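You operate a simulated robot arm through the tools that you are given. There is no shell and no other tool.

You run a simulated robot arm. Do the job below in one go: nothing can be reset, and whatever is moved stays where it is left.

Task
Try the red NO GO gauge in both bushes; bed the good one.
Fine: good is the one it will not enter; it goes on the fixture's bed, the gauge back in its cup.
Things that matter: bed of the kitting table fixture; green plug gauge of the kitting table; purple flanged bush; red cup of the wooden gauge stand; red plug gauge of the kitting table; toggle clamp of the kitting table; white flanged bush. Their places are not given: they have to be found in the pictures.

The check looks at the end state, three seconds after you hand in, the way a careful person would. Anything else that was tipped, shoved, dropped, spilled or broken makes it a failure.

Robot
A 7-joint arm with a two-finger parallel gripper, fixed in place. Base frame: the origin is at the foot of the arm, x ahead of it, y to its left, z up; the work surface is at about z = 0.7. Units: m, degrees, N and s.
Its first joint turns from -166.0 to 166.0 degrees. Payload 3.43 kg.
The tool frame sits at the grasp point between the pads (the TCP): z along the fingers, y along the line on which they close. The tips reach 0.03 m beyond it. Largest opening 0.094 m; finger width 0.028, thickness 0.01; the body of the gripper, 0.05 by 0.096 m, starts 0.055 m behind the TCP.
Orientation is that of the tool frame in the base frame, as a unit quaternion [w, x, y, z]. With the fingers straight down and closing along the base's y, the tool's x points along the base's -x, its y along +y and its z along -z.

Tools
- The arm moves only by the tool servo_tool. Its argument "deltas" is a list of rows, each an object of numbers (a shift or turn left out is 0, a gripper value left out holds the last): "x", "y", "z": the shift along the tool's x, y, z in m; "wx", "wy", "wz": the turn, a rotation vector about the tool's x, y, z in degrees; "fingers": the opening, from 0 (shut) to 1 (fully open). In form: [{"x": .., "y": .., "z": .., "wx": .., "wy": .., "wz": .., "fingers": ..}, ...]. A call has 1 to 20 rows; each row is the pose to reach, as a shift and turn from the pose commanded when the call began, along the tool's axes at that moment. Each row takes 0.2 s and may step no farther than 0.05 m and 8.6 degrees from the row before; otherwise, or with a gripper value out of range, the whole call is refused. Where a pose cannot be reached the arm comes as near as it can. A force on the tool above 40 N (or 10 N above the force at the start of the call, whichever is more), or a blocked arm, ends the call early, and 0.2 s more pass. The fingers move at their own pace (about 0.045 m/s each) and stop on an object; they squeeze with about 23 N. The grip force told is the motor's: it shows also when the fingers shut on nothing. Time passes only in rows, and 0.2 s behind the last, so rows that repeat a pose let the fingers close. It gives the time, the measured TCP pose, the force on the tool (base axes), the opening and the grip force at its end, in the units of the frame above (readings bear some noise), with the torque about the TCP (base axes, N m) and any sound that the robot's microphone picked up, and new pictures: "views" is both (left out), scene, wrist or none.
- Cameras (640 x 400 px; columns grow to the right, rows downward): "scene" is fixed at [0.058, -0.4913, 1.4491]; the picture's right is [0.24, -0.97, 0.00], its down [-0.69, -0.17, -0.71] and it looks along [0.69, 0.17, -0.71] (base axes); focal length 360 px, centre (320, 200). "wrist" rides on the gripper at [0.076, 0.014, -0.102] in the tool frame; the picture's right is [-0.18, 0.98, 0.00], its down [-0.75, -0.14, -0.64] and it looks along [-0.63, -0.12, 0.77] (tool axes); focal length 243 px, centre (320, 200).
- raise_lower(by): slides the trunk up (or, below 0, down) by that many m; the arm rides with it, the base frame stays. It gives what a move gives, with no picture.
- measure_at(camera, pixels): there is no depth. For up to 12 entries [column, row, z] of the newest picture of that camera ("zoom" is the newest enlarged one), the place [x, y] in the base frame at which the ray of that pixel passes the height z, good to about 0.002 m, but the place of the scene camera against the robot may be out by one fixed shift of up to 0.018 m in any direction. No time passes.
- zoom(camera, box): a new picture of the part [left, top, right, bottom] of that camera's present view, enlarged. No time passes.
- hand_in(): hands the job in; it is judged then, once.

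Unless the task says otherwise, let go and move clear before handing in.

The tools are called after "Emit:" by a JSON object that holds its "method" and its "body". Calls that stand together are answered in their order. servo_tool: Moves the arm, as the interface text tells. Its arguments: {"type":"object","properties":{"deltas":{"type":"array"},"views":{"type":"string","enum":["both","scene","wrist","none"]}},"required":["deltas"]} The other tools are called the same way: raise_lower (by) slides the trunk up or down; measure_at (camera, pixels) gives the place at which the rays of pixels pass given heights; zoom (camera, box) takes an enlarged picture of a part of a camera's view; hand_in () hands the job in.

At the start:

```text
t: 0.0
position: [0.4075, -0.3643, 1.068]
orientation: [0.0, 0.001, 1.0, -0.001]
wrist_force: [0.1, 1.2, -0.6]
wrist_torque: [-0.01, 0.02, -0.02]
gripper_width: 0.094
grasp_force: 0.1
trunk travel left (down, up): [-0.25, 0.36]
```

scene: 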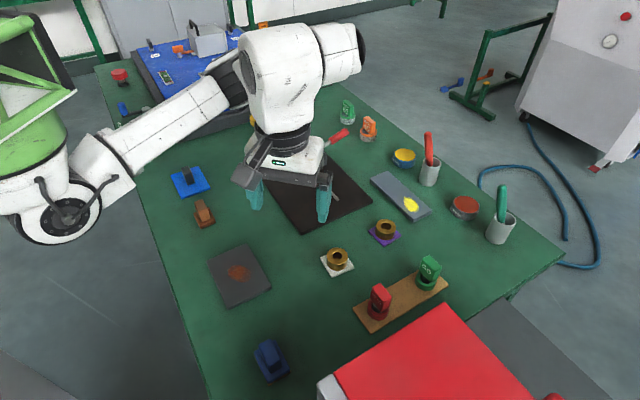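
wrist: 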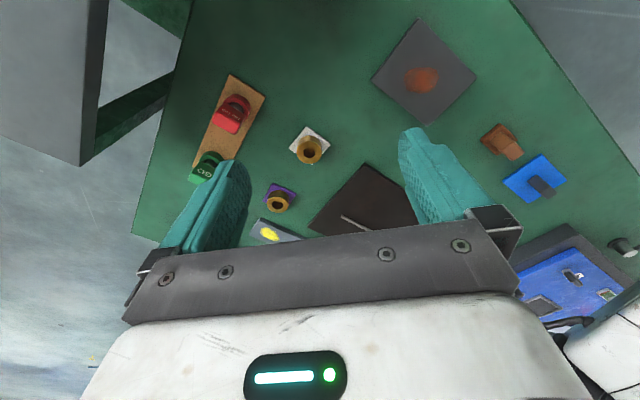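

The scene picture shows the wooden gauge stand with the red gauge near (379,303) and the green near (429,272), the white bush near (337,260) and the purple near (385,231). The fixture seems to be the dark plate with a red handle near (340,135), partly behind the gripper. I will zoom in on these before moving.

Emit:
{"method": "zoom", "body": {"camera": "scene", "box": [300, 200, 460, 340]}}

Emit:
{"method": "zoom", "body": {"camera": "scene", "box": [240, 90, 440, 240]}}

Emit:
{"method": "zoom", "body": {"camera": "wrist", "box": [170, 60, 350, 260]}}

```text
2.86 times, centred on (380, 270) of scene
```

zoom: 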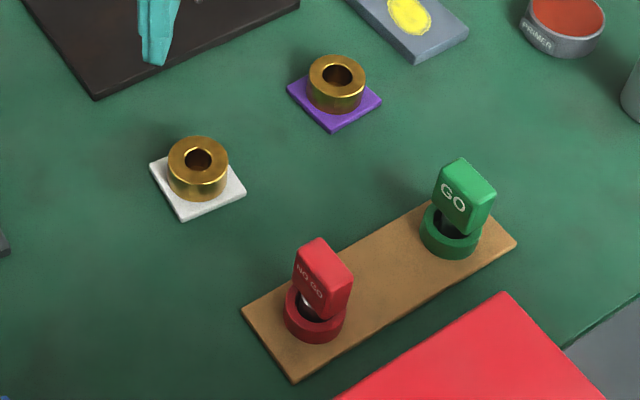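

```text
2.67 times, centred on (340, 165) of scene
```

zoom: 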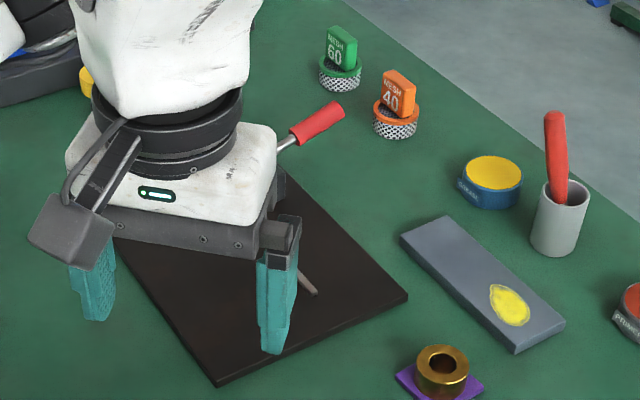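

```text
2.00 times, centred on (260, 160) of wrist
```

zoom: 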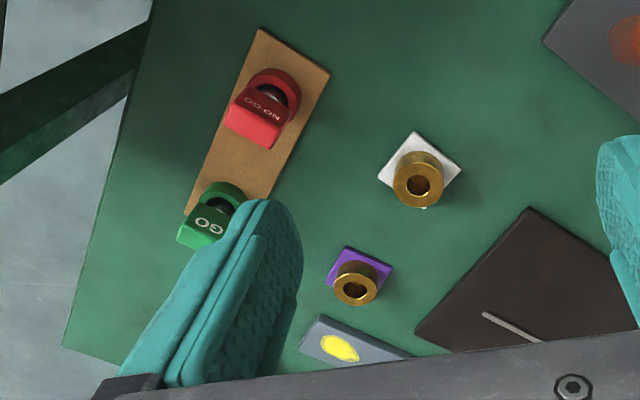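

The zooms show the two bushes as gold barrels with coloured square flanges, and the gauge stand with its red "NO GO" and green "GO" gauges. The gripper hides the fixture at scene (300,190). I will measure the objects in both cameras first to see how far the scene camera is shifted.

Emit:
{"method": "measure_at", "body": {"camera": "wrist", "pixels": [[307, 126, 0.7], [330, 145, 0.7], [290, 148, 0.7], [309, 151, 0.74], [273, 183, 0.7], [296, 192, 0.7], [278, 204, 0.74], [230, 74, 0.7], [265, 97, 0.7], [237, 103, 0.73], [401, 19, 0.7], [477, 74, 0.7]]}}

Emit:
{"method": "measure_at", "body": {"camera": "scene", "pixels": [[319, 256, 0.7], [330, 276, 0.7], [354, 265, 0.7], [337, 254, 0.74], [367, 231, 0.7], [382, 246, 0.7], [400, 236, 0.7], [385, 225, 0.74], [353, 308, 0.7], [372, 333, 0.7], [379, 310, 0.73], [226, 308, 0.7]]}}

```text
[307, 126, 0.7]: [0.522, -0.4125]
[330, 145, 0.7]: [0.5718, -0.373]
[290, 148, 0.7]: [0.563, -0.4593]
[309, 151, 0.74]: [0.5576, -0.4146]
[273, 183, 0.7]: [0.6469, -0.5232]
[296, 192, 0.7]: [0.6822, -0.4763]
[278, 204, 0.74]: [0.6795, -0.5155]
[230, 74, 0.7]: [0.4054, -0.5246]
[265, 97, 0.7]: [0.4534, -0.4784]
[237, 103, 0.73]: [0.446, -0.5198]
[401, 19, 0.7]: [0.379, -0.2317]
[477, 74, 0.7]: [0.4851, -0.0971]
```

```text
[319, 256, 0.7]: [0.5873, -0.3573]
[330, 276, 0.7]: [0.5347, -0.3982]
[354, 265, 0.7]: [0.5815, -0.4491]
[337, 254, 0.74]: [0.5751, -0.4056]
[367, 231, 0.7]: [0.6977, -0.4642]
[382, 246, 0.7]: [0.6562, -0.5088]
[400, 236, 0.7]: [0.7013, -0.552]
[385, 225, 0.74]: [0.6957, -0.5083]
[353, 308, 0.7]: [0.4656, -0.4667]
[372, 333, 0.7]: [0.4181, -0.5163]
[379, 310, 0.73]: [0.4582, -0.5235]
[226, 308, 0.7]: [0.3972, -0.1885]
```

The scene readings sit about 0.014 m in x and 0.012 m in y off the wrist readings. Before moving that way I want to know how tall the red-topped box at scene (440,303) is, because it may stand near the gauge stand and shows as a grey panel at wrist (80,165).

Emit:
{"method": "measure_at", "body": {"camera": "scene", "pixels": [[440, 303, 0.7], [440, 303, 0.9], [440, 303, 1.1], [440, 303, 1.2], [335, 378, 0.7], [335, 378, 0.9], [335, 378, 1.1], [335, 378, 1.2], [535, 398, 0.9], [535, 398, 1.1]]}}

Emit:
{"method": "measure_at", "body": {"camera": "wrist", "pixels": [[80, 165, 0.0], [80, 165, 0.5], [80, 165, 0.7], [80, 165, 0.9], [80, 165, 1.0], [110, 3, 0.0], [110, 3, 0.5], [110, 3, 0.7], [110, 3, 0.9], [110, 3, 1.0]]}}

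Emit:
{"method": "zoom", "body": {"camera": "scene", "box": [300, 280, 640, 400]}}

Emit:
{"method": "zoom", "body": {"camera": "wrist", "box": [0, 0, 240, 240]}}

```text
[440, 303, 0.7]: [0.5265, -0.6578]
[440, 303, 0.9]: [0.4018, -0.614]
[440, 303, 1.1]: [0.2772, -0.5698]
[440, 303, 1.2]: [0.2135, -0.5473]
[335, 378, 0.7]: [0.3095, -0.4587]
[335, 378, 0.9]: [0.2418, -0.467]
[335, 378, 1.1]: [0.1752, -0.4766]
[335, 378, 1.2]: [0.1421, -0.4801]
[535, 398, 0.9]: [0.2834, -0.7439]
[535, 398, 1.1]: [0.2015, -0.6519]
```

```text
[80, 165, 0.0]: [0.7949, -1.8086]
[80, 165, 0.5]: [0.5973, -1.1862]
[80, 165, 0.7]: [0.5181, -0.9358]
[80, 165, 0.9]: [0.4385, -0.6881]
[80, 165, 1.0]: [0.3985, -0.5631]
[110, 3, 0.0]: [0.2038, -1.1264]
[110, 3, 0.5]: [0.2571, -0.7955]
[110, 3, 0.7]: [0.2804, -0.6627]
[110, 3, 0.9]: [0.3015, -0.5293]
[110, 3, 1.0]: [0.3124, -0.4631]
```

```text
1.88 times, centred on (470, 340) of scene
```

zoom: 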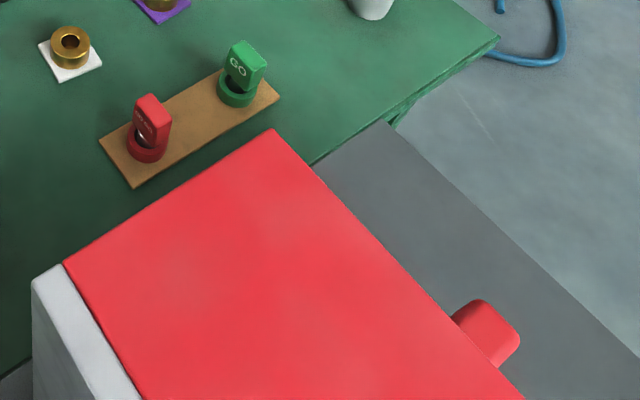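

```text
1.67 times, centred on (120, 120) of wrist
```

zoom: 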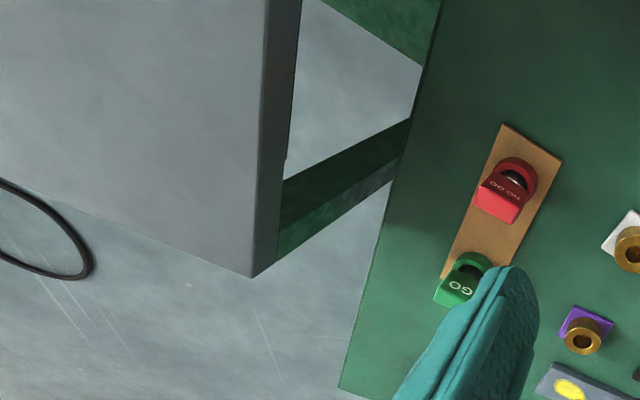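

The grey panel in the wrist view is a surface off the table's right edge. The red-topped box is outside the wrist view, so its height is still unknown and I will not move toward it blind. Next I will turn the tool 90° about its axis so the wrist camera looks toward -y.

Emit:
{"method": "servo_tool", "body": {"deltas": [{"wz": 8.5}, {"wz": 17}, {"wz": 25.5}, {"wz": 34}, {"wz": 42.5}, {"wz": 51}, {"wz": 59.5}, {"wz": 68}, {"wz": 76.5}, {"wz": 85}, {"wz": 90}, {"wz": 90}]}}

```text
t: 2.6
position: [0.4073, -0.3632, 1.0695]
orientation: [0.0, 0.708, 0.706, 0.0]
wrist_force: [-1.2, 0.6, -0.1]
wrist_torque: [0.01, 0.0, 0.01]
gripper_width: 0.094
grasp_force: 0.0
trunk travel left (down, up): [-0.25, 0.36]
```

scene: 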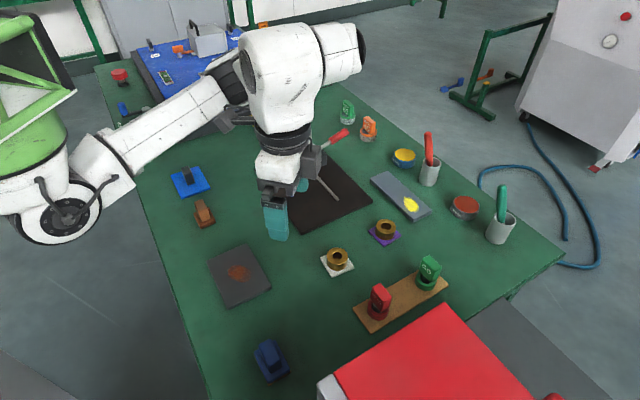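
wrist: 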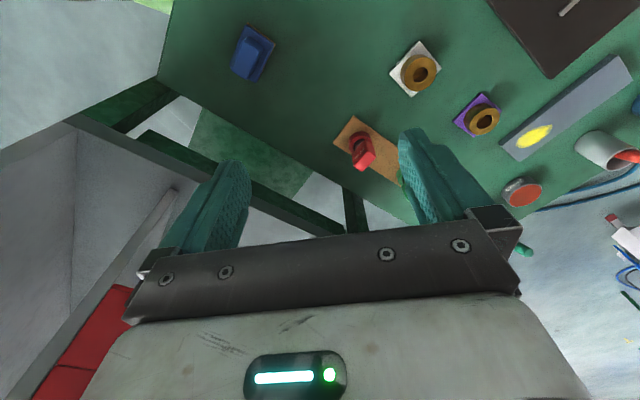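

The red box now shows at the bottom left of the wrist view (70,340), beyond the table edge. I will zoom in there and also look at the fixture, which is now clearer in the scene picture at (330,190).

Emit:
{"method": "zoom", "body": {"camera": "wrist", "box": [0, 90, 320, 400]}}

Emit:
{"method": "zoom", "body": {"camera": "wrist", "box": [310, 20, 550, 220]}}

Emit:
{"method": "zoom", "body": {"camera": "scene", "box": [250, 110, 410, 250]}}

Emit:
{"method": "measure_at", "body": {"camera": "scene", "pixels": [[505, 298, 0.7], [505, 298, 0.5], [505, 298, 0.3], [505, 298, 0.0], [440, 303, 1.0], [440, 303, 1.3], [440, 303, 1.4]]}}

Emit:
{"method": "measure_at", "body": {"camera": "wrist", "pixels": [[120, 288, 0.9], [120, 288, 1.0], [120, 288, 0.7], [175, 190, 0.9], [175, 190, 0.7], [175, 190, 0.5], [75, 120, 0.0], [75, 120, 0.5], [75, 120, 0.7]]}}

```text
1.29 times, centred on (160, 245) of wrist
```

zoom: 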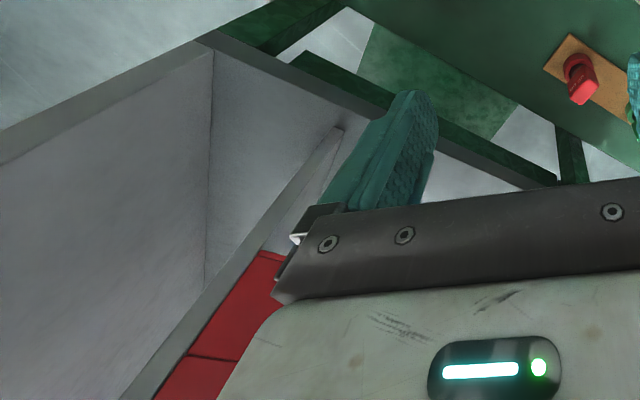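

```text
2.00 times, centred on (430, 120) of wrist
```

zoom: 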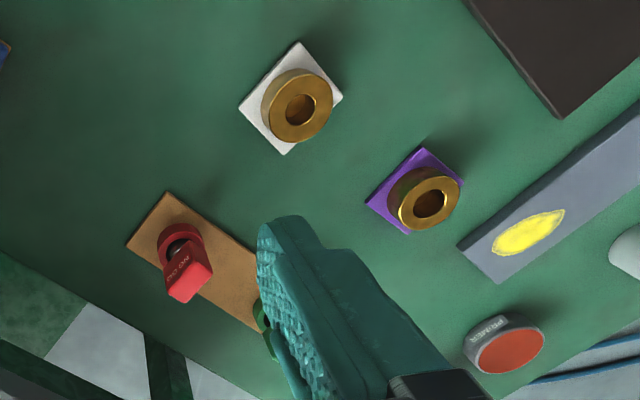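

```text
2.86 times, centred on (330, 180) of scene
```

zoom: 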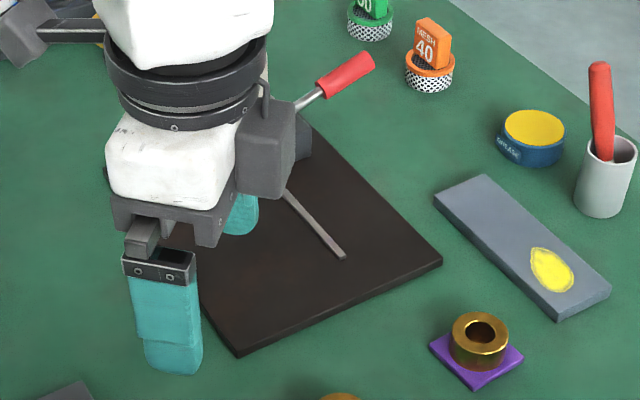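

```text
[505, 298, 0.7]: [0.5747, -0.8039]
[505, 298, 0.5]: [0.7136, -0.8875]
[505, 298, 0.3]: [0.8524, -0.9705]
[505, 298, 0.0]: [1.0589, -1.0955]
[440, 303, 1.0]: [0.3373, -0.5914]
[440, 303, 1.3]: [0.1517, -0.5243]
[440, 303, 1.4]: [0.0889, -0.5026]
```

```text
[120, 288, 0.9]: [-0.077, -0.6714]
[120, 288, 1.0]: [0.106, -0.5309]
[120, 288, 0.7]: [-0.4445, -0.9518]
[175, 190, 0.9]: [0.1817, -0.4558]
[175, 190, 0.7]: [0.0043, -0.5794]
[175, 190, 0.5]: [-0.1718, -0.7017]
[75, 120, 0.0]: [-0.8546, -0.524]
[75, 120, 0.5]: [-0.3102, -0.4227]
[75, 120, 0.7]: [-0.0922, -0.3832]
```

From the different views, the red box top fits z ≈ 1.05 with its table-side edge running from about (0.18,-0.49) to (0.30,-0.59). The gauge stand near (0.44,-0.52) should clear it by roughly 0.15 m. Next I will turn the tool back and move it so the wrist camera looks at the fixture.

Emit:
{"method": "servo_tool", "body": {"deltas": [{"wz": -8.5, "x": 0.01}, {"wz": -17, "x": 0.02}, {"wz": -25.5, "x": 0.03}, {"wz": -34, "x": 0.04}, {"wz": -42.5, "x": 0.05}, {"wz": -51, "x": 0.06}, {"wz": -59.5, "x": 0.07}, {"wz": -68, "x": 0.08}, {"wz": -76.5, "x": 0.09}, {"wz": -85, "x": 0.1}, {"wz": -90, "x": 0.11}, {"wz": -90, "x": 0.11}]}}

```text
t: 5.2
position: [0.4069, -0.2535, 1.0675]
orientation: [0.0, -0.001, 1.0, 0.0]
wrist_force: [0.4, -0.4, 0.2]
wrist_torque: [0.03, 0.0, 0.01]
gripper_width: 0.0943
grasp_force: 0.0
trunk travel left (down, up): [-0.25, 0.36]
```

scene: 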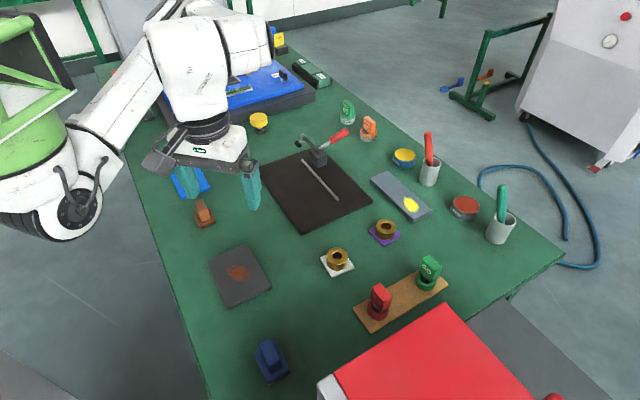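
wrist: 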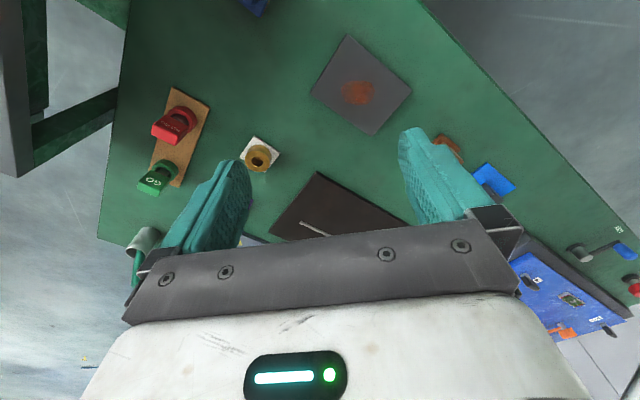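

The scene picture now shows the fixture clear of the arm: a dark plate with a toggle clamp at (320,155), a red handle at (340,135) and a rod at (320,180). I will zoom in on it.

Emit:
{"method": "zoom", "body": {"camera": "scene", "box": [255, 115, 380, 240]}}

Emit:
{"method": "zoom", "body": {"camera": "scene", "box": [285, 120, 355, 210]}}

Emit:
{"method": "zoom", "body": {"camera": "scene", "box": [340, 240, 460, 340]}}

```text
3.20 times, centred on (318, 178) of scene
```

zoom: 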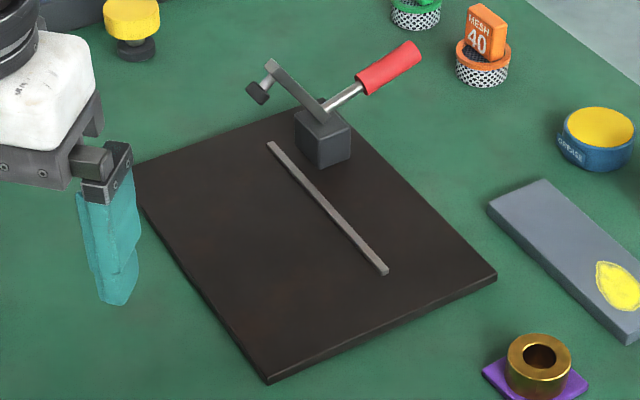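

```text
4.44 times, centred on (320, 165) of scene
```

zoom: 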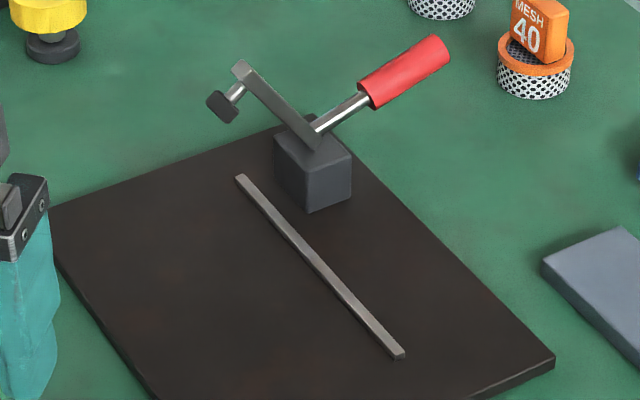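

```text
4.00 times, centred on (400, 290) of scene
```

zoom: 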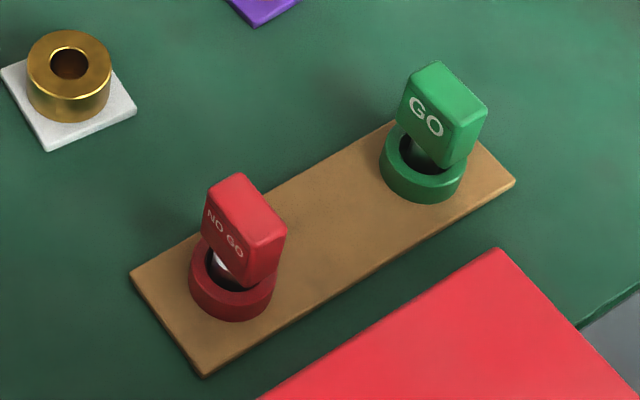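

The zooms show the bed as a dark plate with a fence strip and an open toggle clamp behind it at (319,162). The red gauge stands upright in its cup, and its handle block is turned with the stand, about 45° to the base axes. I will go above the red gauge with the tool turned 45°, so the fingers straddle the handle and the camera stays away from the red box.

Emit:
{"method": "servo_tool", "body": {"deltas": [{"wz": 6.5, "x": -0.003, "y": -0.034, "z": 0.01}, {"wz": 13, "x": -0.006, "y": -0.068, "z": 0.02}, {"wz": 19.5, "x": -0.01, "y": -0.102, "z": 0.03}, {"wz": 26, "x": -0.013, "y": -0.136, "z": 0.04}, {"wz": 32.5, "x": -0.016, "y": -0.17, "z": 0.05}, {"wz": 39, "x": -0.019, "y": -0.203, "z": 0.06}, {"wz": 45, "x": -0.023, "y": -0.237, "z": 0.0675}, {"wz": 45, "x": -0.023, "y": -0.237, "z": 0.0675}]}}

```text
t: 7.0
position: [0.4319, -0.4927, 1.0006]
orientation: [0.0, 0.383, 0.924, 0.0]
wrist_force: [0.4, 0.1, -0.2]
wrist_torque: [0.02, 0.05, -0.04]
gripper_width: 0.0939
grasp_force: 0.0
trunk travel left (down, up): [-0.25, 0.36]
```

scene: 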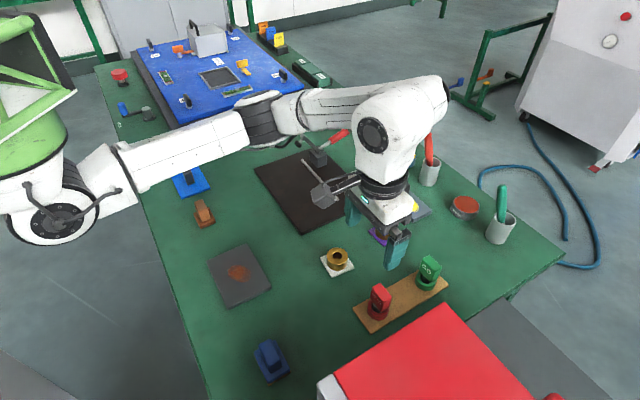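
wrist: 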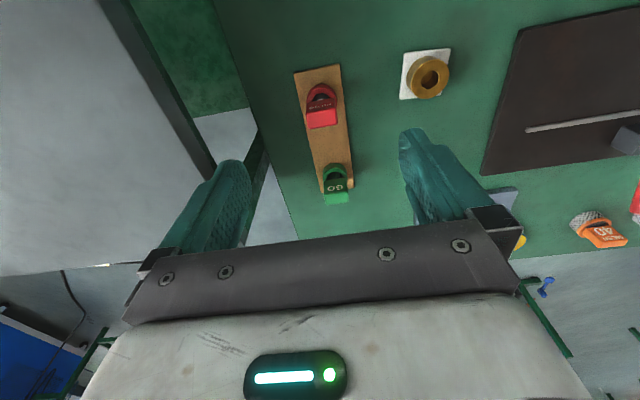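

The wrist view shows the red gauge well clear at about (321,105), with its text face toward the camera. I will zoom in to measure its outline.

Emit:
{"method": "zoom", "body": {"camera": "wrist", "box": [270, 50, 370, 220]}}

Emit:
{"method": "zoom", "body": {"camera": "wrist", "box": [290, 75, 350, 135]}}

```text
2.35 times, centred on (320, 135) of wrist
```

zoom: 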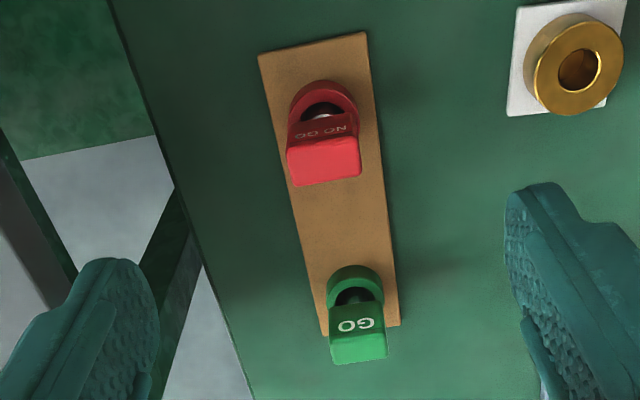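

```text
6.67 times, centred on (320, 105) of wrist
```

zoom: 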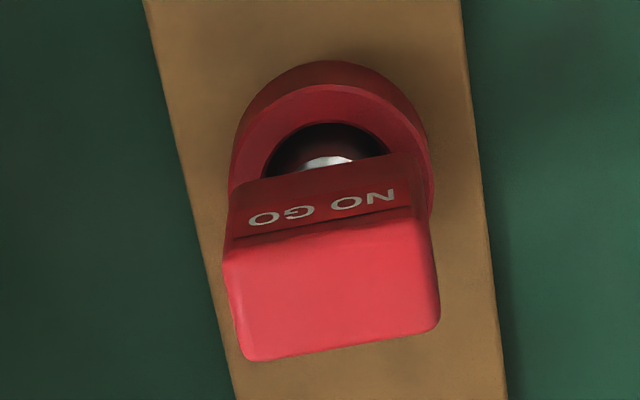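

The handle top face spans zoom pixels (225,255), (415,215), (437,325) and (245,360), with the cup ring behind it. I will measure these corners at a couple of heights, along with the edges of the wooden stand.

Emit:
{"method": "measure_at", "body": {"camera": "zoom", "pixels": [[228, 258, 0.76], [414, 218, 0.76], [437, 325, 0.76], [245, 360, 0.76], [228, 258, 0.79], [414, 218, 0.79], [437, 325, 0.79], [245, 360, 0.79], [145, 0, 0.71], [460, 0, 0.71], [235, 400, 0.71], [508, 400, 0.71]]}}

Emit:
{"method": "measure_at", "body": {"camera": "wrist", "pixels": [[294, 73, 0.71], [339, 64, 0.71], [321, 192, 0.71], [354, 188, 0.71], [322, 92, 0.73], [334, 168, 0.73], [404, 51, 0.705], [450, 48, 0.705], [400, 99, 0.705], [431, 73, 0.74], [524, 28, 0.71], [482, 175, 0.71]]}}

```text
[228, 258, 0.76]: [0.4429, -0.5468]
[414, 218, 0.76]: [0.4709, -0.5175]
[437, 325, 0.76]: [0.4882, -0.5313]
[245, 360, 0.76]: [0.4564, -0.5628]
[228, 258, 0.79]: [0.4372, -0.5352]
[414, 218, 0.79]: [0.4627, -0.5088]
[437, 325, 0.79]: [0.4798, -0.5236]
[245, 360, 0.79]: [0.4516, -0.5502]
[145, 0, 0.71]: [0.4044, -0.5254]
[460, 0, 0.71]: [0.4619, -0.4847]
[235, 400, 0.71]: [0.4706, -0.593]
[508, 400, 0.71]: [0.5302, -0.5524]
```

```text
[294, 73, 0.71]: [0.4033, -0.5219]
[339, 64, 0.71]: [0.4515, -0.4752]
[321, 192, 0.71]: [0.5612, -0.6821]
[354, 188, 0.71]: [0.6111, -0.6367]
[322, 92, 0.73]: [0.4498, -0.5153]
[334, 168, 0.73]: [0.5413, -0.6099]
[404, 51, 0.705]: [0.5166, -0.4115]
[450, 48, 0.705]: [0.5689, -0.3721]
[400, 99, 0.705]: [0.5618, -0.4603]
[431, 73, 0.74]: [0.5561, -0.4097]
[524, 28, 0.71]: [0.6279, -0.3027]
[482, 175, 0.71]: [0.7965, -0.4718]
```

The stand runs along about (0.70,-0.71), so the 45° turn fits it within a degree. The handle top centre lies on the stand's centre line for a top height near 0.78. I will go lower to triangulate that height and the cup centre better.

Emit:
{"method": "servo_tool", "body": {"deltas": [{"x": -0.0076, "y": -0.002, "z": 0.025}, {"x": -0.0152, "y": -0.004, "z": 0.05}, {"x": -0.0228, "y": -0.006, "z": 0.075}, {"x": -0.0304, "y": -0.0078, "z": 0.1}, {"x": -0.0304, "y": -0.0078, "z": 0.1}]}}

```text
t: 8.2
position: [0.4473, -0.5194, 0.9024]
orientation: [0.0, 0.382, 0.924, 0.0]
wrist_force: [0.1, 0.6, 0.5]
wrist_torque: [0.01, -0.01, -0.01]
gripper_width: 0.0937
grasp_force: 0.1
trunk travel left (down, up): [-0.25, 0.36]
```

scene: 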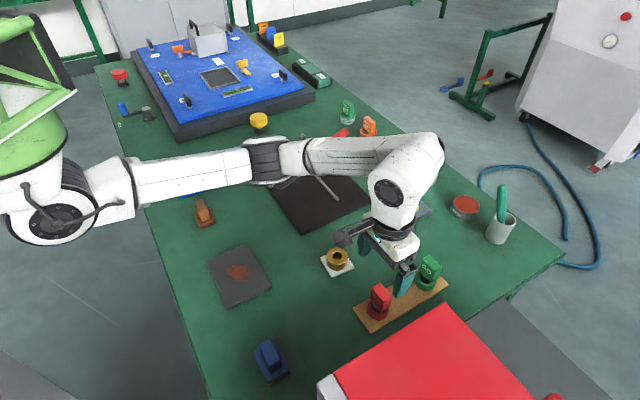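
wrist: 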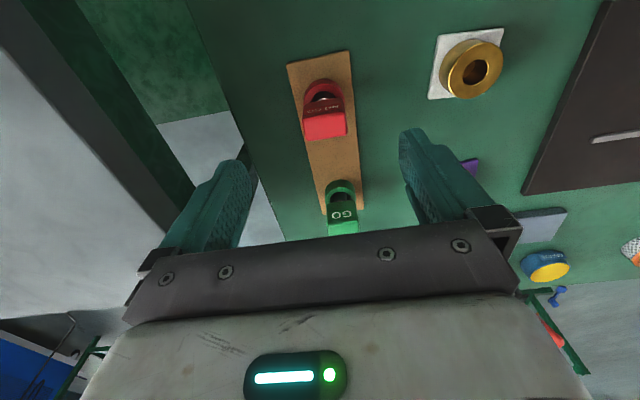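

The red gauge is at about (325,112) in the wrist view, between the fingers. I will zoom and measure again at several heights.

Emit:
{"method": "zoom", "body": {"camera": "wrist", "box": [285, 65, 365, 145]}}

```text
5.00 times, centred on (325, 105) of wrist
```

zoom: 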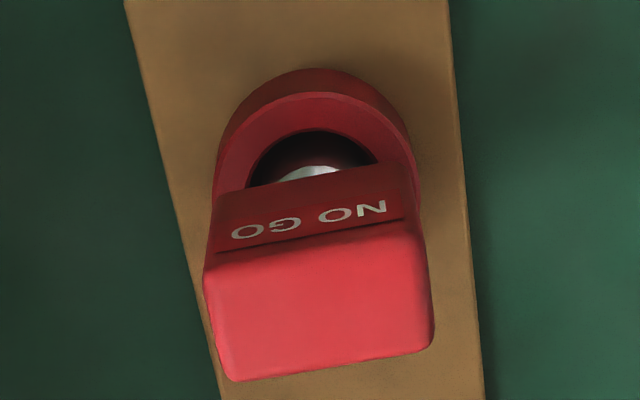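

Emit:
{"method": "measure_at", "body": {"camera": "zoom", "pixels": [[206, 268, 0.76], [418, 226, 0.76], [433, 345, 0.76], [230, 378, 0.76], [206, 268, 0.79], [418, 226, 0.79], [433, 345, 0.79], [230, 378, 0.79], [211, 200, 0.73], [420, 200, 0.73], [318, 92, 0.73], [318, 68, 0.71]]}}

Emit:
{"method": "measure_at", "body": {"camera": "zoom", "pixels": [[245, 187, 0.73], [378, 160, 0.73], [318, 130, 0.73], [210, 190, 0.74], [414, 160, 0.74], [318, 92, 0.74], [320, 175, 0.72], [125, 0, 0.71], [450, 0, 0.71], [218, 400, 0.71], [484, 400, 0.71]]}}

```text
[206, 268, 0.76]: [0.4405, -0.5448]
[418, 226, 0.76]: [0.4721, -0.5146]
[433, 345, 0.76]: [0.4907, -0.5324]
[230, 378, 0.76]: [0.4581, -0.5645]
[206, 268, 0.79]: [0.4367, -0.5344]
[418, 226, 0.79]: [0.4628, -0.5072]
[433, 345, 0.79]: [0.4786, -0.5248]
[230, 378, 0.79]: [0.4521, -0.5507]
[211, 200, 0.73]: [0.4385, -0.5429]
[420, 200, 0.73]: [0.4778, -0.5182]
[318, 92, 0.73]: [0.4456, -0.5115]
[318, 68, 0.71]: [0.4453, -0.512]
```

```text
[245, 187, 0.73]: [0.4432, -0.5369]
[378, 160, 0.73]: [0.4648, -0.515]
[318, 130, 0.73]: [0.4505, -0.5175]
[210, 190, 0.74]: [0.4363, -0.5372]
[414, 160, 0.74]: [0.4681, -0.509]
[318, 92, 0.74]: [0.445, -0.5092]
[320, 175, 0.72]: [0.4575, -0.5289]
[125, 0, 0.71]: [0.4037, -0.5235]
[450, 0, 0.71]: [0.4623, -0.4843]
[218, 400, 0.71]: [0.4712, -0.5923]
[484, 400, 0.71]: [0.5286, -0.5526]
```

Both heights agree at a handle top of z ≈ 0.80, centred on about (0.4555,-0.5265), roughly 0.036 by 0.022 m, and its underside comes out near 0.765. I will centre over it and go down to 0.85 for one more check.

Emit:
{"method": "servo_tool", "body": {"deltas": [{"x": -0.0054, "y": 0.0004, "z": 0.02}, {"x": -0.0108, "y": 0.0008, "z": 0.04}, {"x": -0.0108, "y": 0.0008, "z": 0.0524}, {"x": -0.0108, "y": 0.0008, "z": 0.0524}]}}

Emit:
{"method": "zoom", "body": {"camera": "wrist", "box": [270, 50, 390, 170]}}

```text
t: 9.2
position: [0.4549, -0.5272, 0.8487]
orientation: [0.0, 0.382, 0.924, 0.001]
wrist_force: [-0.7, -0.2, 0.9]
wrist_torque: [0.0, -0.01, -0.02]
gripper_width: 0.0939
grasp_force: 0.1
trunk travel left (down, up): [-0.25, 0.36]
```

scene: 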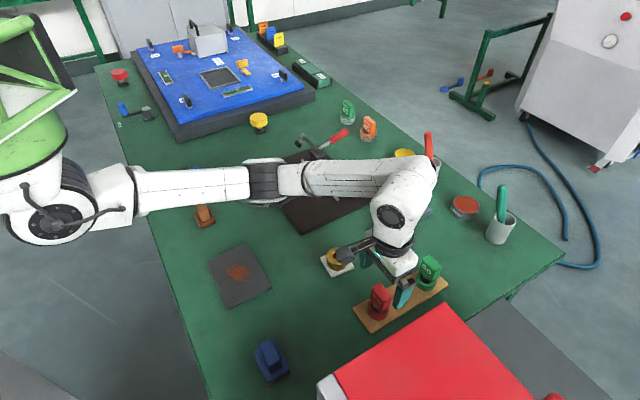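
wrist: 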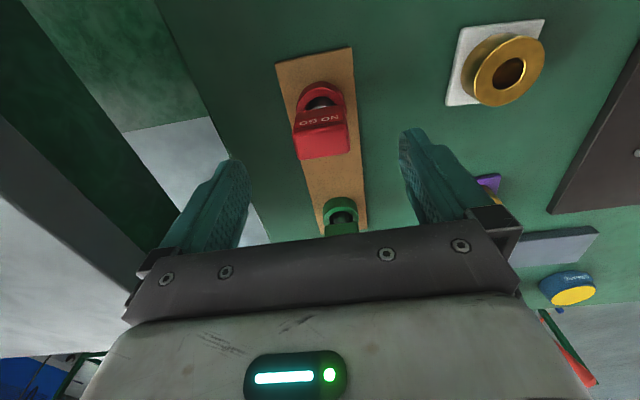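

```text
3.33 times, centred on (330, 110) of wrist
```

zoom: 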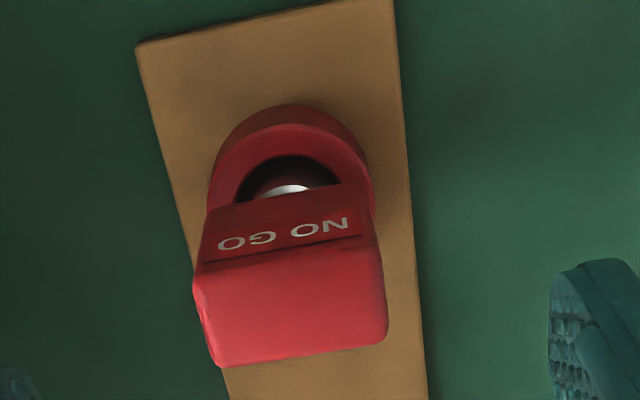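

Emit:
{"method": "measure_at", "body": {"camera": "zoom", "pixels": [[196, 275, 0.8], [373, 242, 0.8], [387, 335, 0.8], [217, 363, 0.8], [196, 275, 0.79], [373, 242, 0.79], [387, 335, 0.79], [217, 363, 0.79], [210, 190, 0.74], [371, 185, 0.74], [290, 124, 0.74], [135, 45, 0.71]]}}

```text
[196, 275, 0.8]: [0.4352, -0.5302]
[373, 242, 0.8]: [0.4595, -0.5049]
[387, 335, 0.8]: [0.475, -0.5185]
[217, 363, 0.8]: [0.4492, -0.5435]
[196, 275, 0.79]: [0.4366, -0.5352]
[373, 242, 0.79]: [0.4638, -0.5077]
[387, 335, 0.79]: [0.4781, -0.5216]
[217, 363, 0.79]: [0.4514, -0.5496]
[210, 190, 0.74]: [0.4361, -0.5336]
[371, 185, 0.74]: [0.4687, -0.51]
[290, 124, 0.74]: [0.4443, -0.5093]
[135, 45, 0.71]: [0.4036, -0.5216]
```

Three views put the handle top at 0.79–0.80 and its centre at about (0.4565,-0.5275). I will go down to TCP z ≈ 0.786, which keeps the tips about 0.756 and above the cup rim.

Emit:
{"method": "servo_tool", "body": {"deltas": [{"x": -0.0013, "y": 0.0009, "z": 0.02}, {"x": -0.0013, "y": 0.0009, "z": 0.04}, {"x": -0.0013, "y": 0.0009, "z": 0.052}, {"x": -0.0013, "y": 0.0009, "z": 0.0627}, {"x": -0.0013, "y": 0.0009, "z": 0.0627}]}}

Emit:
{"method": "zoom", "body": {"camera": "wrist", "box": [200, 50, 440, 240]}}

Emit:
{"method": "zoom", "body": {"camera": "scene", "box": [340, 220, 460, 340]}}

```text
t: 10.4
position: [0.4575, -0.5273, 0.7858]
orientation: [-0.001, 0.383, 0.924, 0.0]
wrist_force: [0.7, 1.1, -0.2]
wrist_torque: [-0.01, 0.01, 0.02]
gripper_width: 0.094
grasp_force: 0.0
trunk travel left (down, up): [-0.25, 0.36]
```

scene: 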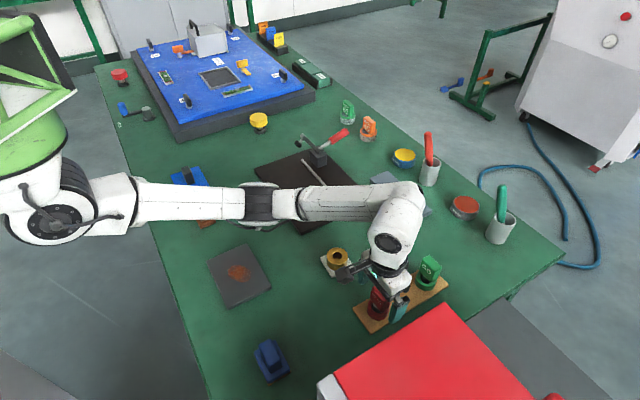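
wrist: 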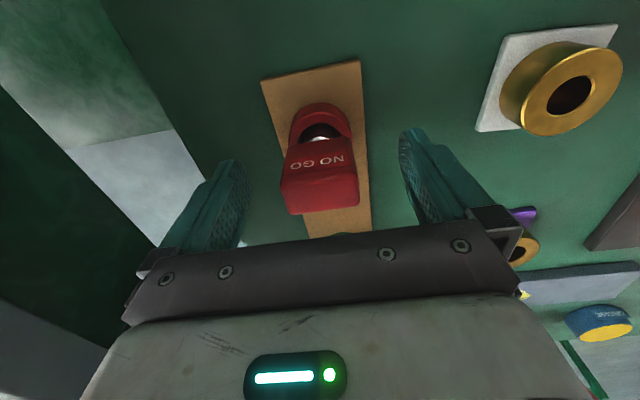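

```text
2.11 times, centred on (320, 145) of wrist
```

zoom: 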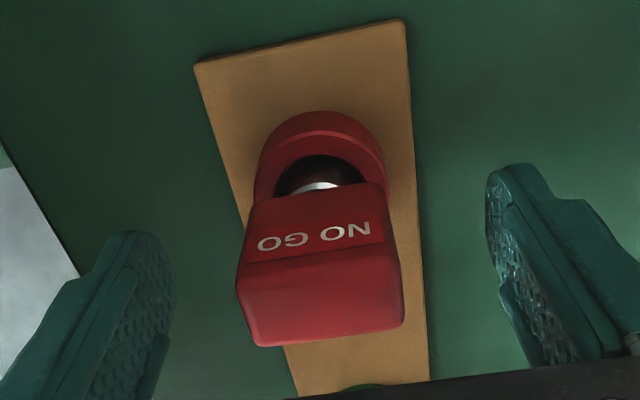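

```text
3.33 times, centred on (400, 280) of scene
```

zoom: 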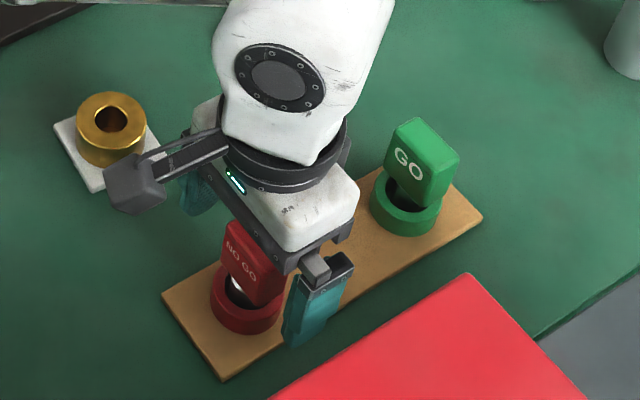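

The handle at wrist (320,180) sits midway between the fingers, and the cup ring lies lower and clear of the tips. I will close the gripper on it.

Emit:
{"method": "servo_tool", "body": {"deltas": [{"fingers": 0}, {"fingers": 0}, {"fingers": 0}, {"fingers": 0}, {"fingers": 0}, {"fingers": 0}]}}

Emit:
{"method": "zoom", "body": {"camera": "wrist", "box": [200, 50, 440, 240]}}

```text
t: 11.8
position: [0.4567, -0.5254, 0.7846]
orientation: [0.0, 0.383, 0.924, 0.001]
wrist_force: [0.2, -0.1, 0.3]
wrist_torque: [0.02, 0.03, 0.01]
gripper_width: 0.0456
grasp_force: 22.9
trunk travel left (down, up): [-0.25, 0.36]
```

scene: 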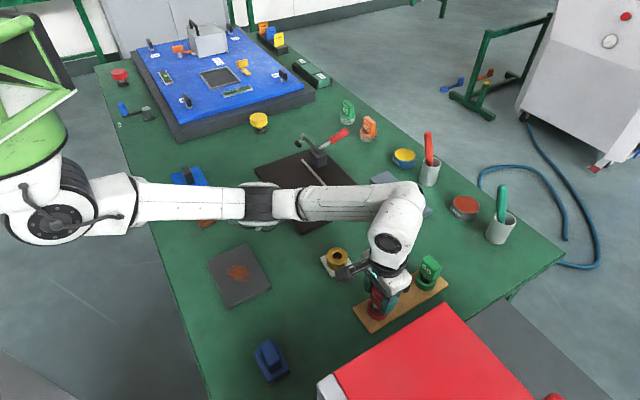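
wrist: 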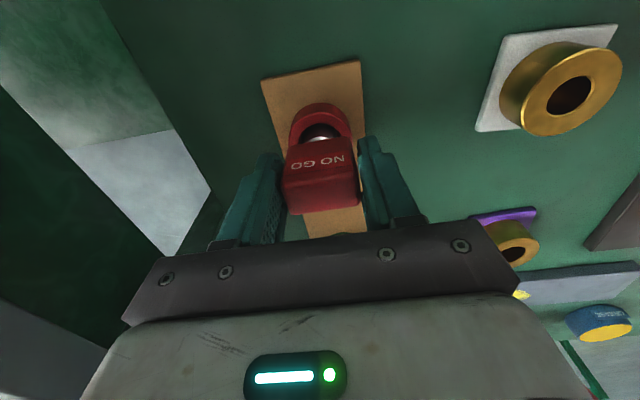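

```text
2.11 times, centred on (320, 145) of wrist
```

zoom: 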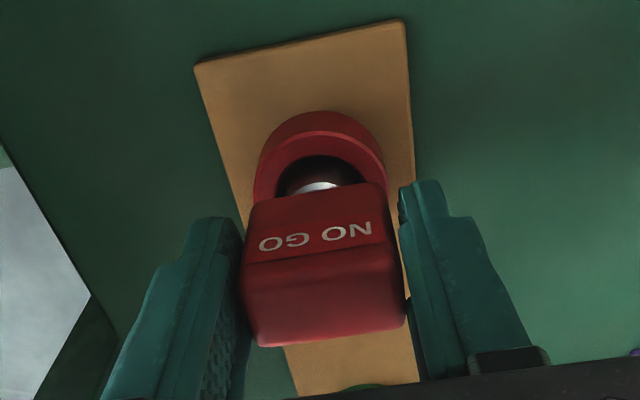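

The fingers stopped at 0.0456 m with a 22.9 N grip, and the handle at wrist (320,180) is held between the pads. I will lift slowly and check that the gauge comes up straight.

Emit:
{"method": "servo_tool", "body": {"deltas": [{"z": -0.005}, {"z": -0.01}, {"z": -0.015}, {"z": -0.02}, {"z": -0.03}, {"z": -0.04}, {"z": -0.04}]}}

Emit:
{"method": "zoom", "body": {"camera": "wrist", "box": [200, 50, 440, 240]}}

Emit:
{"method": "zoom", "body": {"camera": "scene", "box": [340, 220, 460, 340]}}

```text
t: 13.4
position: [0.4573, -0.5253, 0.8247]
orientation: [-0.001, 0.382, 0.924, 0.001]
wrist_force: [-0.2, 0.6, -0.3]
wrist_torque: [0.03, 0.03, 0.01]
gripper_width: 0.0458
grasp_force: 22.8
trunk travel left (down, up): [-0.25, 0.36]
```

scene: 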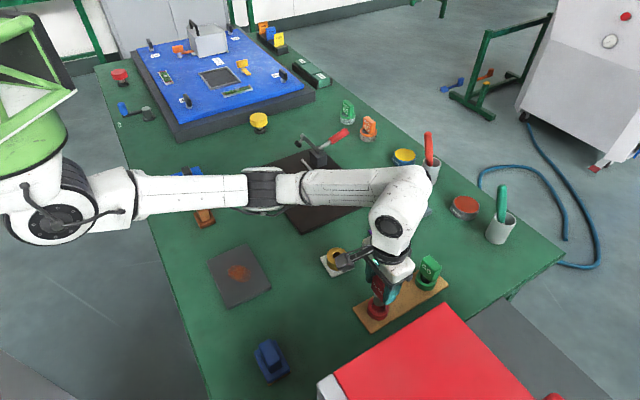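
wrist: 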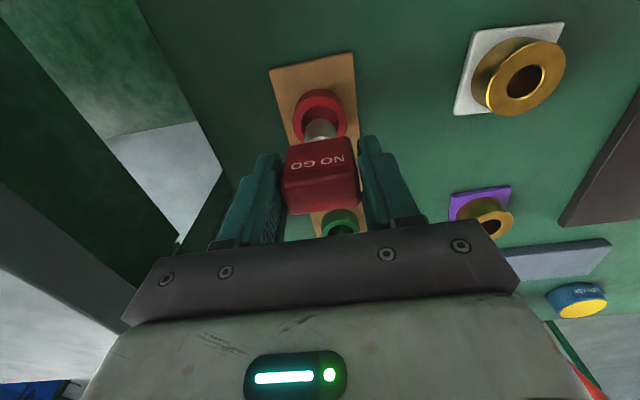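

```text
2.11 times, centred on (320, 145) of wrist
```

zoom: 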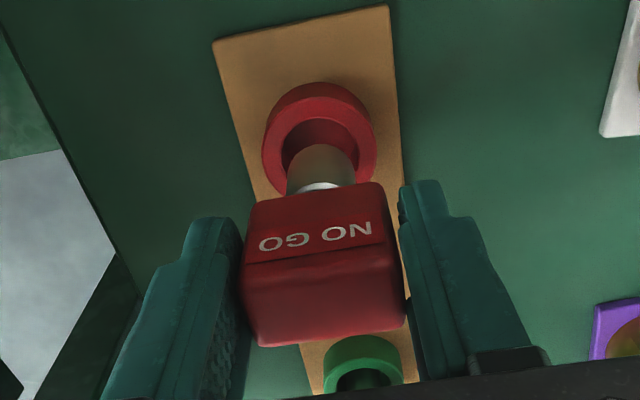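

```text
3.33 times, centred on (400, 280) of scene
```

zoom: 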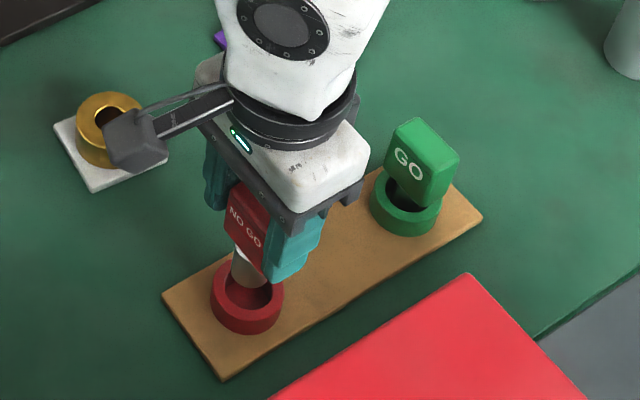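

The gauge came up straight at the same place in the hand, and its plug is out of the red cup, which is empty at wrist (322,112). I will lift higher and carry it over the white bush near (0.562,-0.414) to look closely at the bore.

Emit:
{"method": "servo_tool", "body": {"deltas": [{"z": -0.035}, {"z": -0.0746}, {"x": 0.001, "y": 0.03, "z": -0.0746}, {"x": 0.002, "y": 0.06, "z": -0.0746}, {"x": 0.003, "y": 0.09, "z": -0.0746}, {"x": 0.0035, "y": 0.12, "z": -0.0746}, {"x": 0.0041, "y": 0.1537, "z": -0.0746}, {"x": 0.0041, "y": 0.1537, "z": -0.0746}]}}

Emit:
{"method": "zoom", "body": {"camera": "wrist", "box": [240, 30, 420, 210]}}

Emit:
{"method": "zoom", "body": {"camera": "scene", "box": [280, 160, 440, 320]}}

```text
t: 15.2
position: [0.5602, -0.4134, 0.903]
orientation: [0.0, 0.383, 0.924, 0.0]
wrist_force: [-0.2, -0.2, -0.5]
wrist_torque: [-0.02, 0.01, 0.0]
gripper_width: 0.0461
grasp_force: 23.1
trunk travel left (down, up): [-0.25, 0.36]
```

scene: 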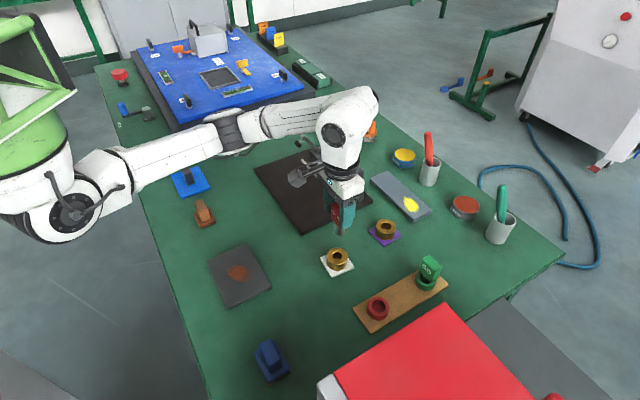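
wrist: 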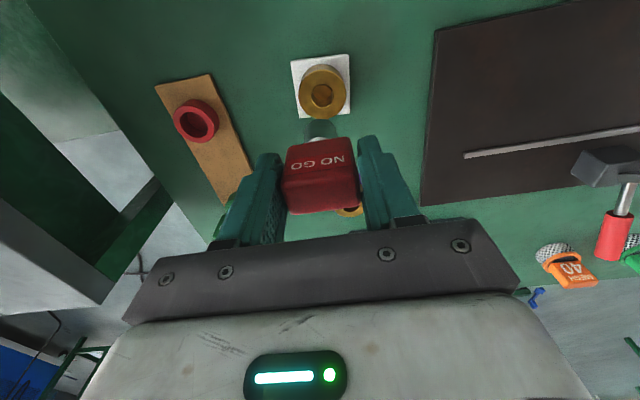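

```text
2.22 times, centred on (330, 120) of wrist
```

zoom: 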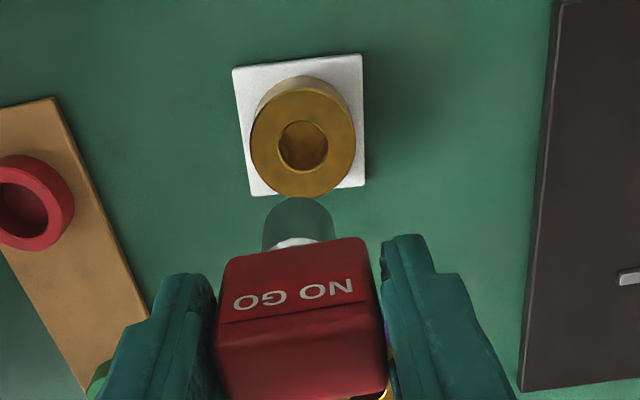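

```text
2.50 times, centred on (360, 240) of scene
```

zoom: 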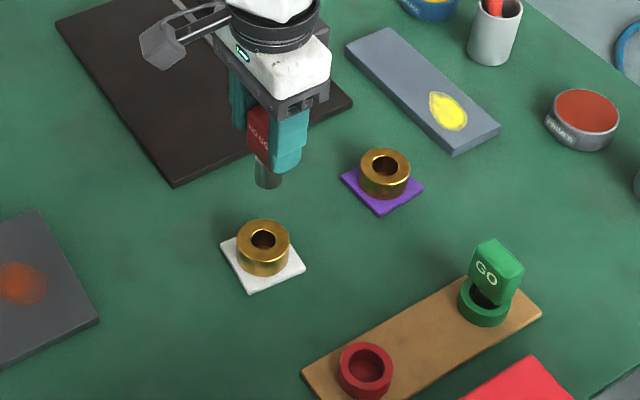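

The white bush is at wrist (322,88), in front of the plug end at (320,128). I will zoom finer on the bush and plug to measure them.

Emit:
{"method": "zoom", "body": {"camera": "wrist", "box": [282, 45, 362, 145]}}

```text
4.00 times, centred on (322, 95) of wrist
```

zoom: 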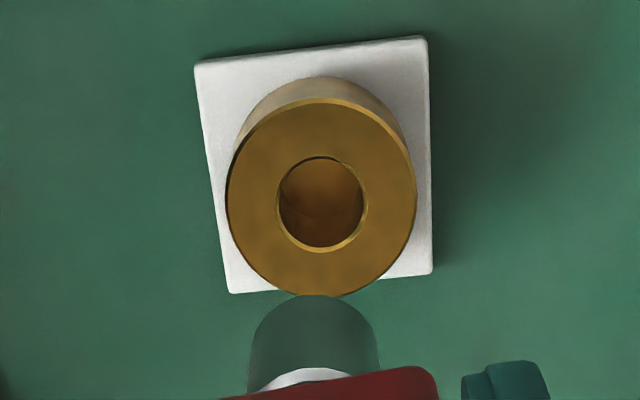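

Here are the measurements I need: the bush top face edges, the bore edges and the flange corners in this zoom, at two heights.

Emit:
{"method": "measure_at", "body": {"camera": "zoom", "pixels": [[195, 62, 0.705], [427, 37, 0.705], [432, 273, 0.705], [230, 293, 0.705], [225, 197, 0.74], [417, 197, 0.74], [321, 97, 0.74], [321, 298, 0.74], [276, 204, 0.74], [368, 204, 0.74], [322, 156, 0.74], [322, 253, 0.74]]}}

Emit:
{"method": "measure_at", "body": {"camera": "zoom", "pixels": [[225, 197, 0.72], [417, 197, 0.72], [321, 97, 0.72], [321, 298, 0.72], [322, 204, 0.72], [322, 204, 0.73], [322, 204, 0.74], [315, 296, 0.83], [315, 296, 0.85], [247, 370, 0.85], [379, 355, 0.85]]}}

```text
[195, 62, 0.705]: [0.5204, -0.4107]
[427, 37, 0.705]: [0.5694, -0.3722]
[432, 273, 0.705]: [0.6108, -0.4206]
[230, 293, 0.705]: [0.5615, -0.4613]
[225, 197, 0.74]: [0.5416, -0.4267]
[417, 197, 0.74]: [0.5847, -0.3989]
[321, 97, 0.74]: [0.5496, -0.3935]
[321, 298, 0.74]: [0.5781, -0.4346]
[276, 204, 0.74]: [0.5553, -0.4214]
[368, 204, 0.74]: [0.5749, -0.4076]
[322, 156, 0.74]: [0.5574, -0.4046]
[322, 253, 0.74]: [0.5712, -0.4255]
```

```text
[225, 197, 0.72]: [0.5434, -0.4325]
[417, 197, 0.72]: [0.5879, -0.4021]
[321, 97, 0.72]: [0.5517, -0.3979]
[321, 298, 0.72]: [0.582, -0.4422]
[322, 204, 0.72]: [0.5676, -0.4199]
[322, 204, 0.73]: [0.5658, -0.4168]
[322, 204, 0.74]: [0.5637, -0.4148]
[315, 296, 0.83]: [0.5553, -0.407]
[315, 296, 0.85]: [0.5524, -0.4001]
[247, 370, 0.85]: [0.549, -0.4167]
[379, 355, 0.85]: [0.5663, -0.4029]
```

The bush axis comes out near (0.5655,-0.4167) with its top at about 0.728, and the plug end hangs about 0.064 m below the TCP. I will centre over the bush and go down to TCP z ≈ 0.812, which leaves about 2 cm of gap, then compare plug and bore directly.

Emit:
{"method": "servo_tool", "body": {"deltas": [{"x": -0.0035, "y": 0.0006, "z": 0.02}, {"x": -0.0035, "y": 0.0006, "z": 0.045}, {"x": -0.0035, "y": 0.0006, "z": 0.07}, {"x": -0.0035, "y": 0.0006, "z": 0.088}, {"x": -0.0035, "y": 0.0006, "z": 0.088}]}}

Emit:
{"method": "zoom", "body": {"camera": "wrist", "box": [270, 40, 370, 170]}}

Emit:
{"method": "zoom", "body": {"camera": "scene", "box": [300, 200, 380, 290]}}

```text
t: 16.4
position: [0.5653, -0.4164, 0.8138]
orientation: [0.0, 0.383, 0.924, 0.0]
wrist_force: [-0.8, 1.3, -1.3]
wrist_torque: [-0.02, 0.0, -0.01]
gripper_width: 0.0457
grasp_force: 22.7
trunk travel left (down, up): [-0.25, 0.36]
```

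scene: 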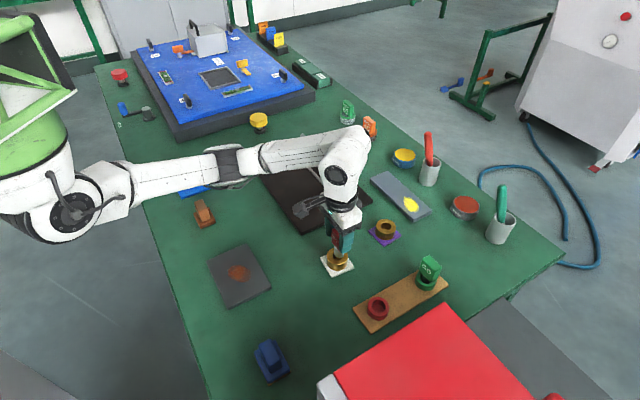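
wrist: 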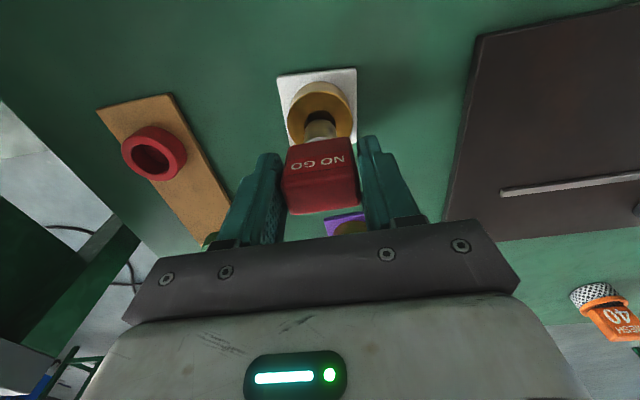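

```text
3.08 times, centred on (320, 105) of wrist
```

zoom: 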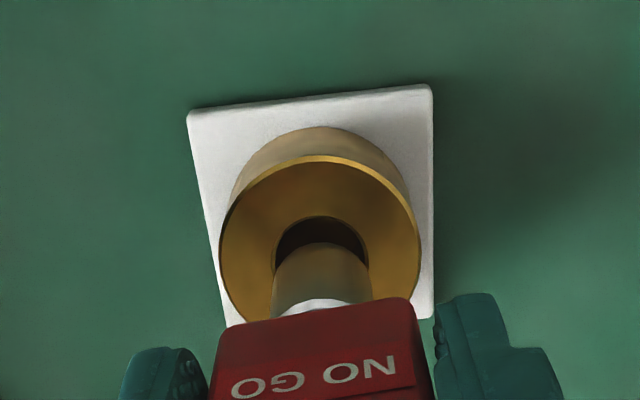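

```text
4.44 times, centred on (340, 245) of scene
```

zoom: 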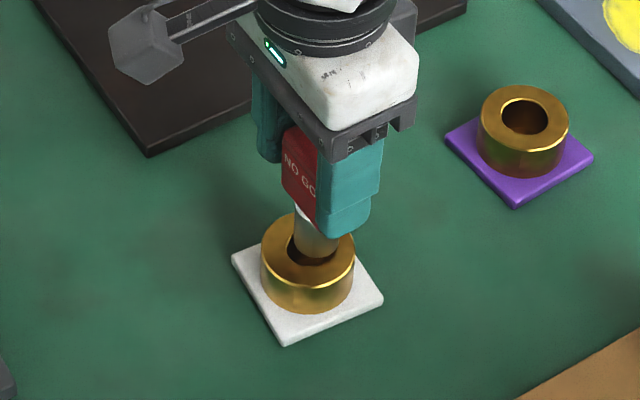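

In the wrist zoom the plug (columns 271–372) and the bore (274–370) line up sideways. I will measure the depth direction from the near edges at finer zoom.

Emit:
{"method": "zoom", "body": {"camera": "wrist", "box": [285, 80, 357, 145]}}

```text
6.15 times, centred on (321, 112) of wrist
```

zoom: 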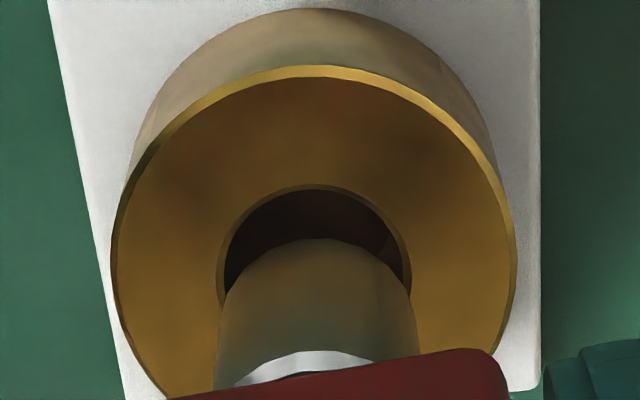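

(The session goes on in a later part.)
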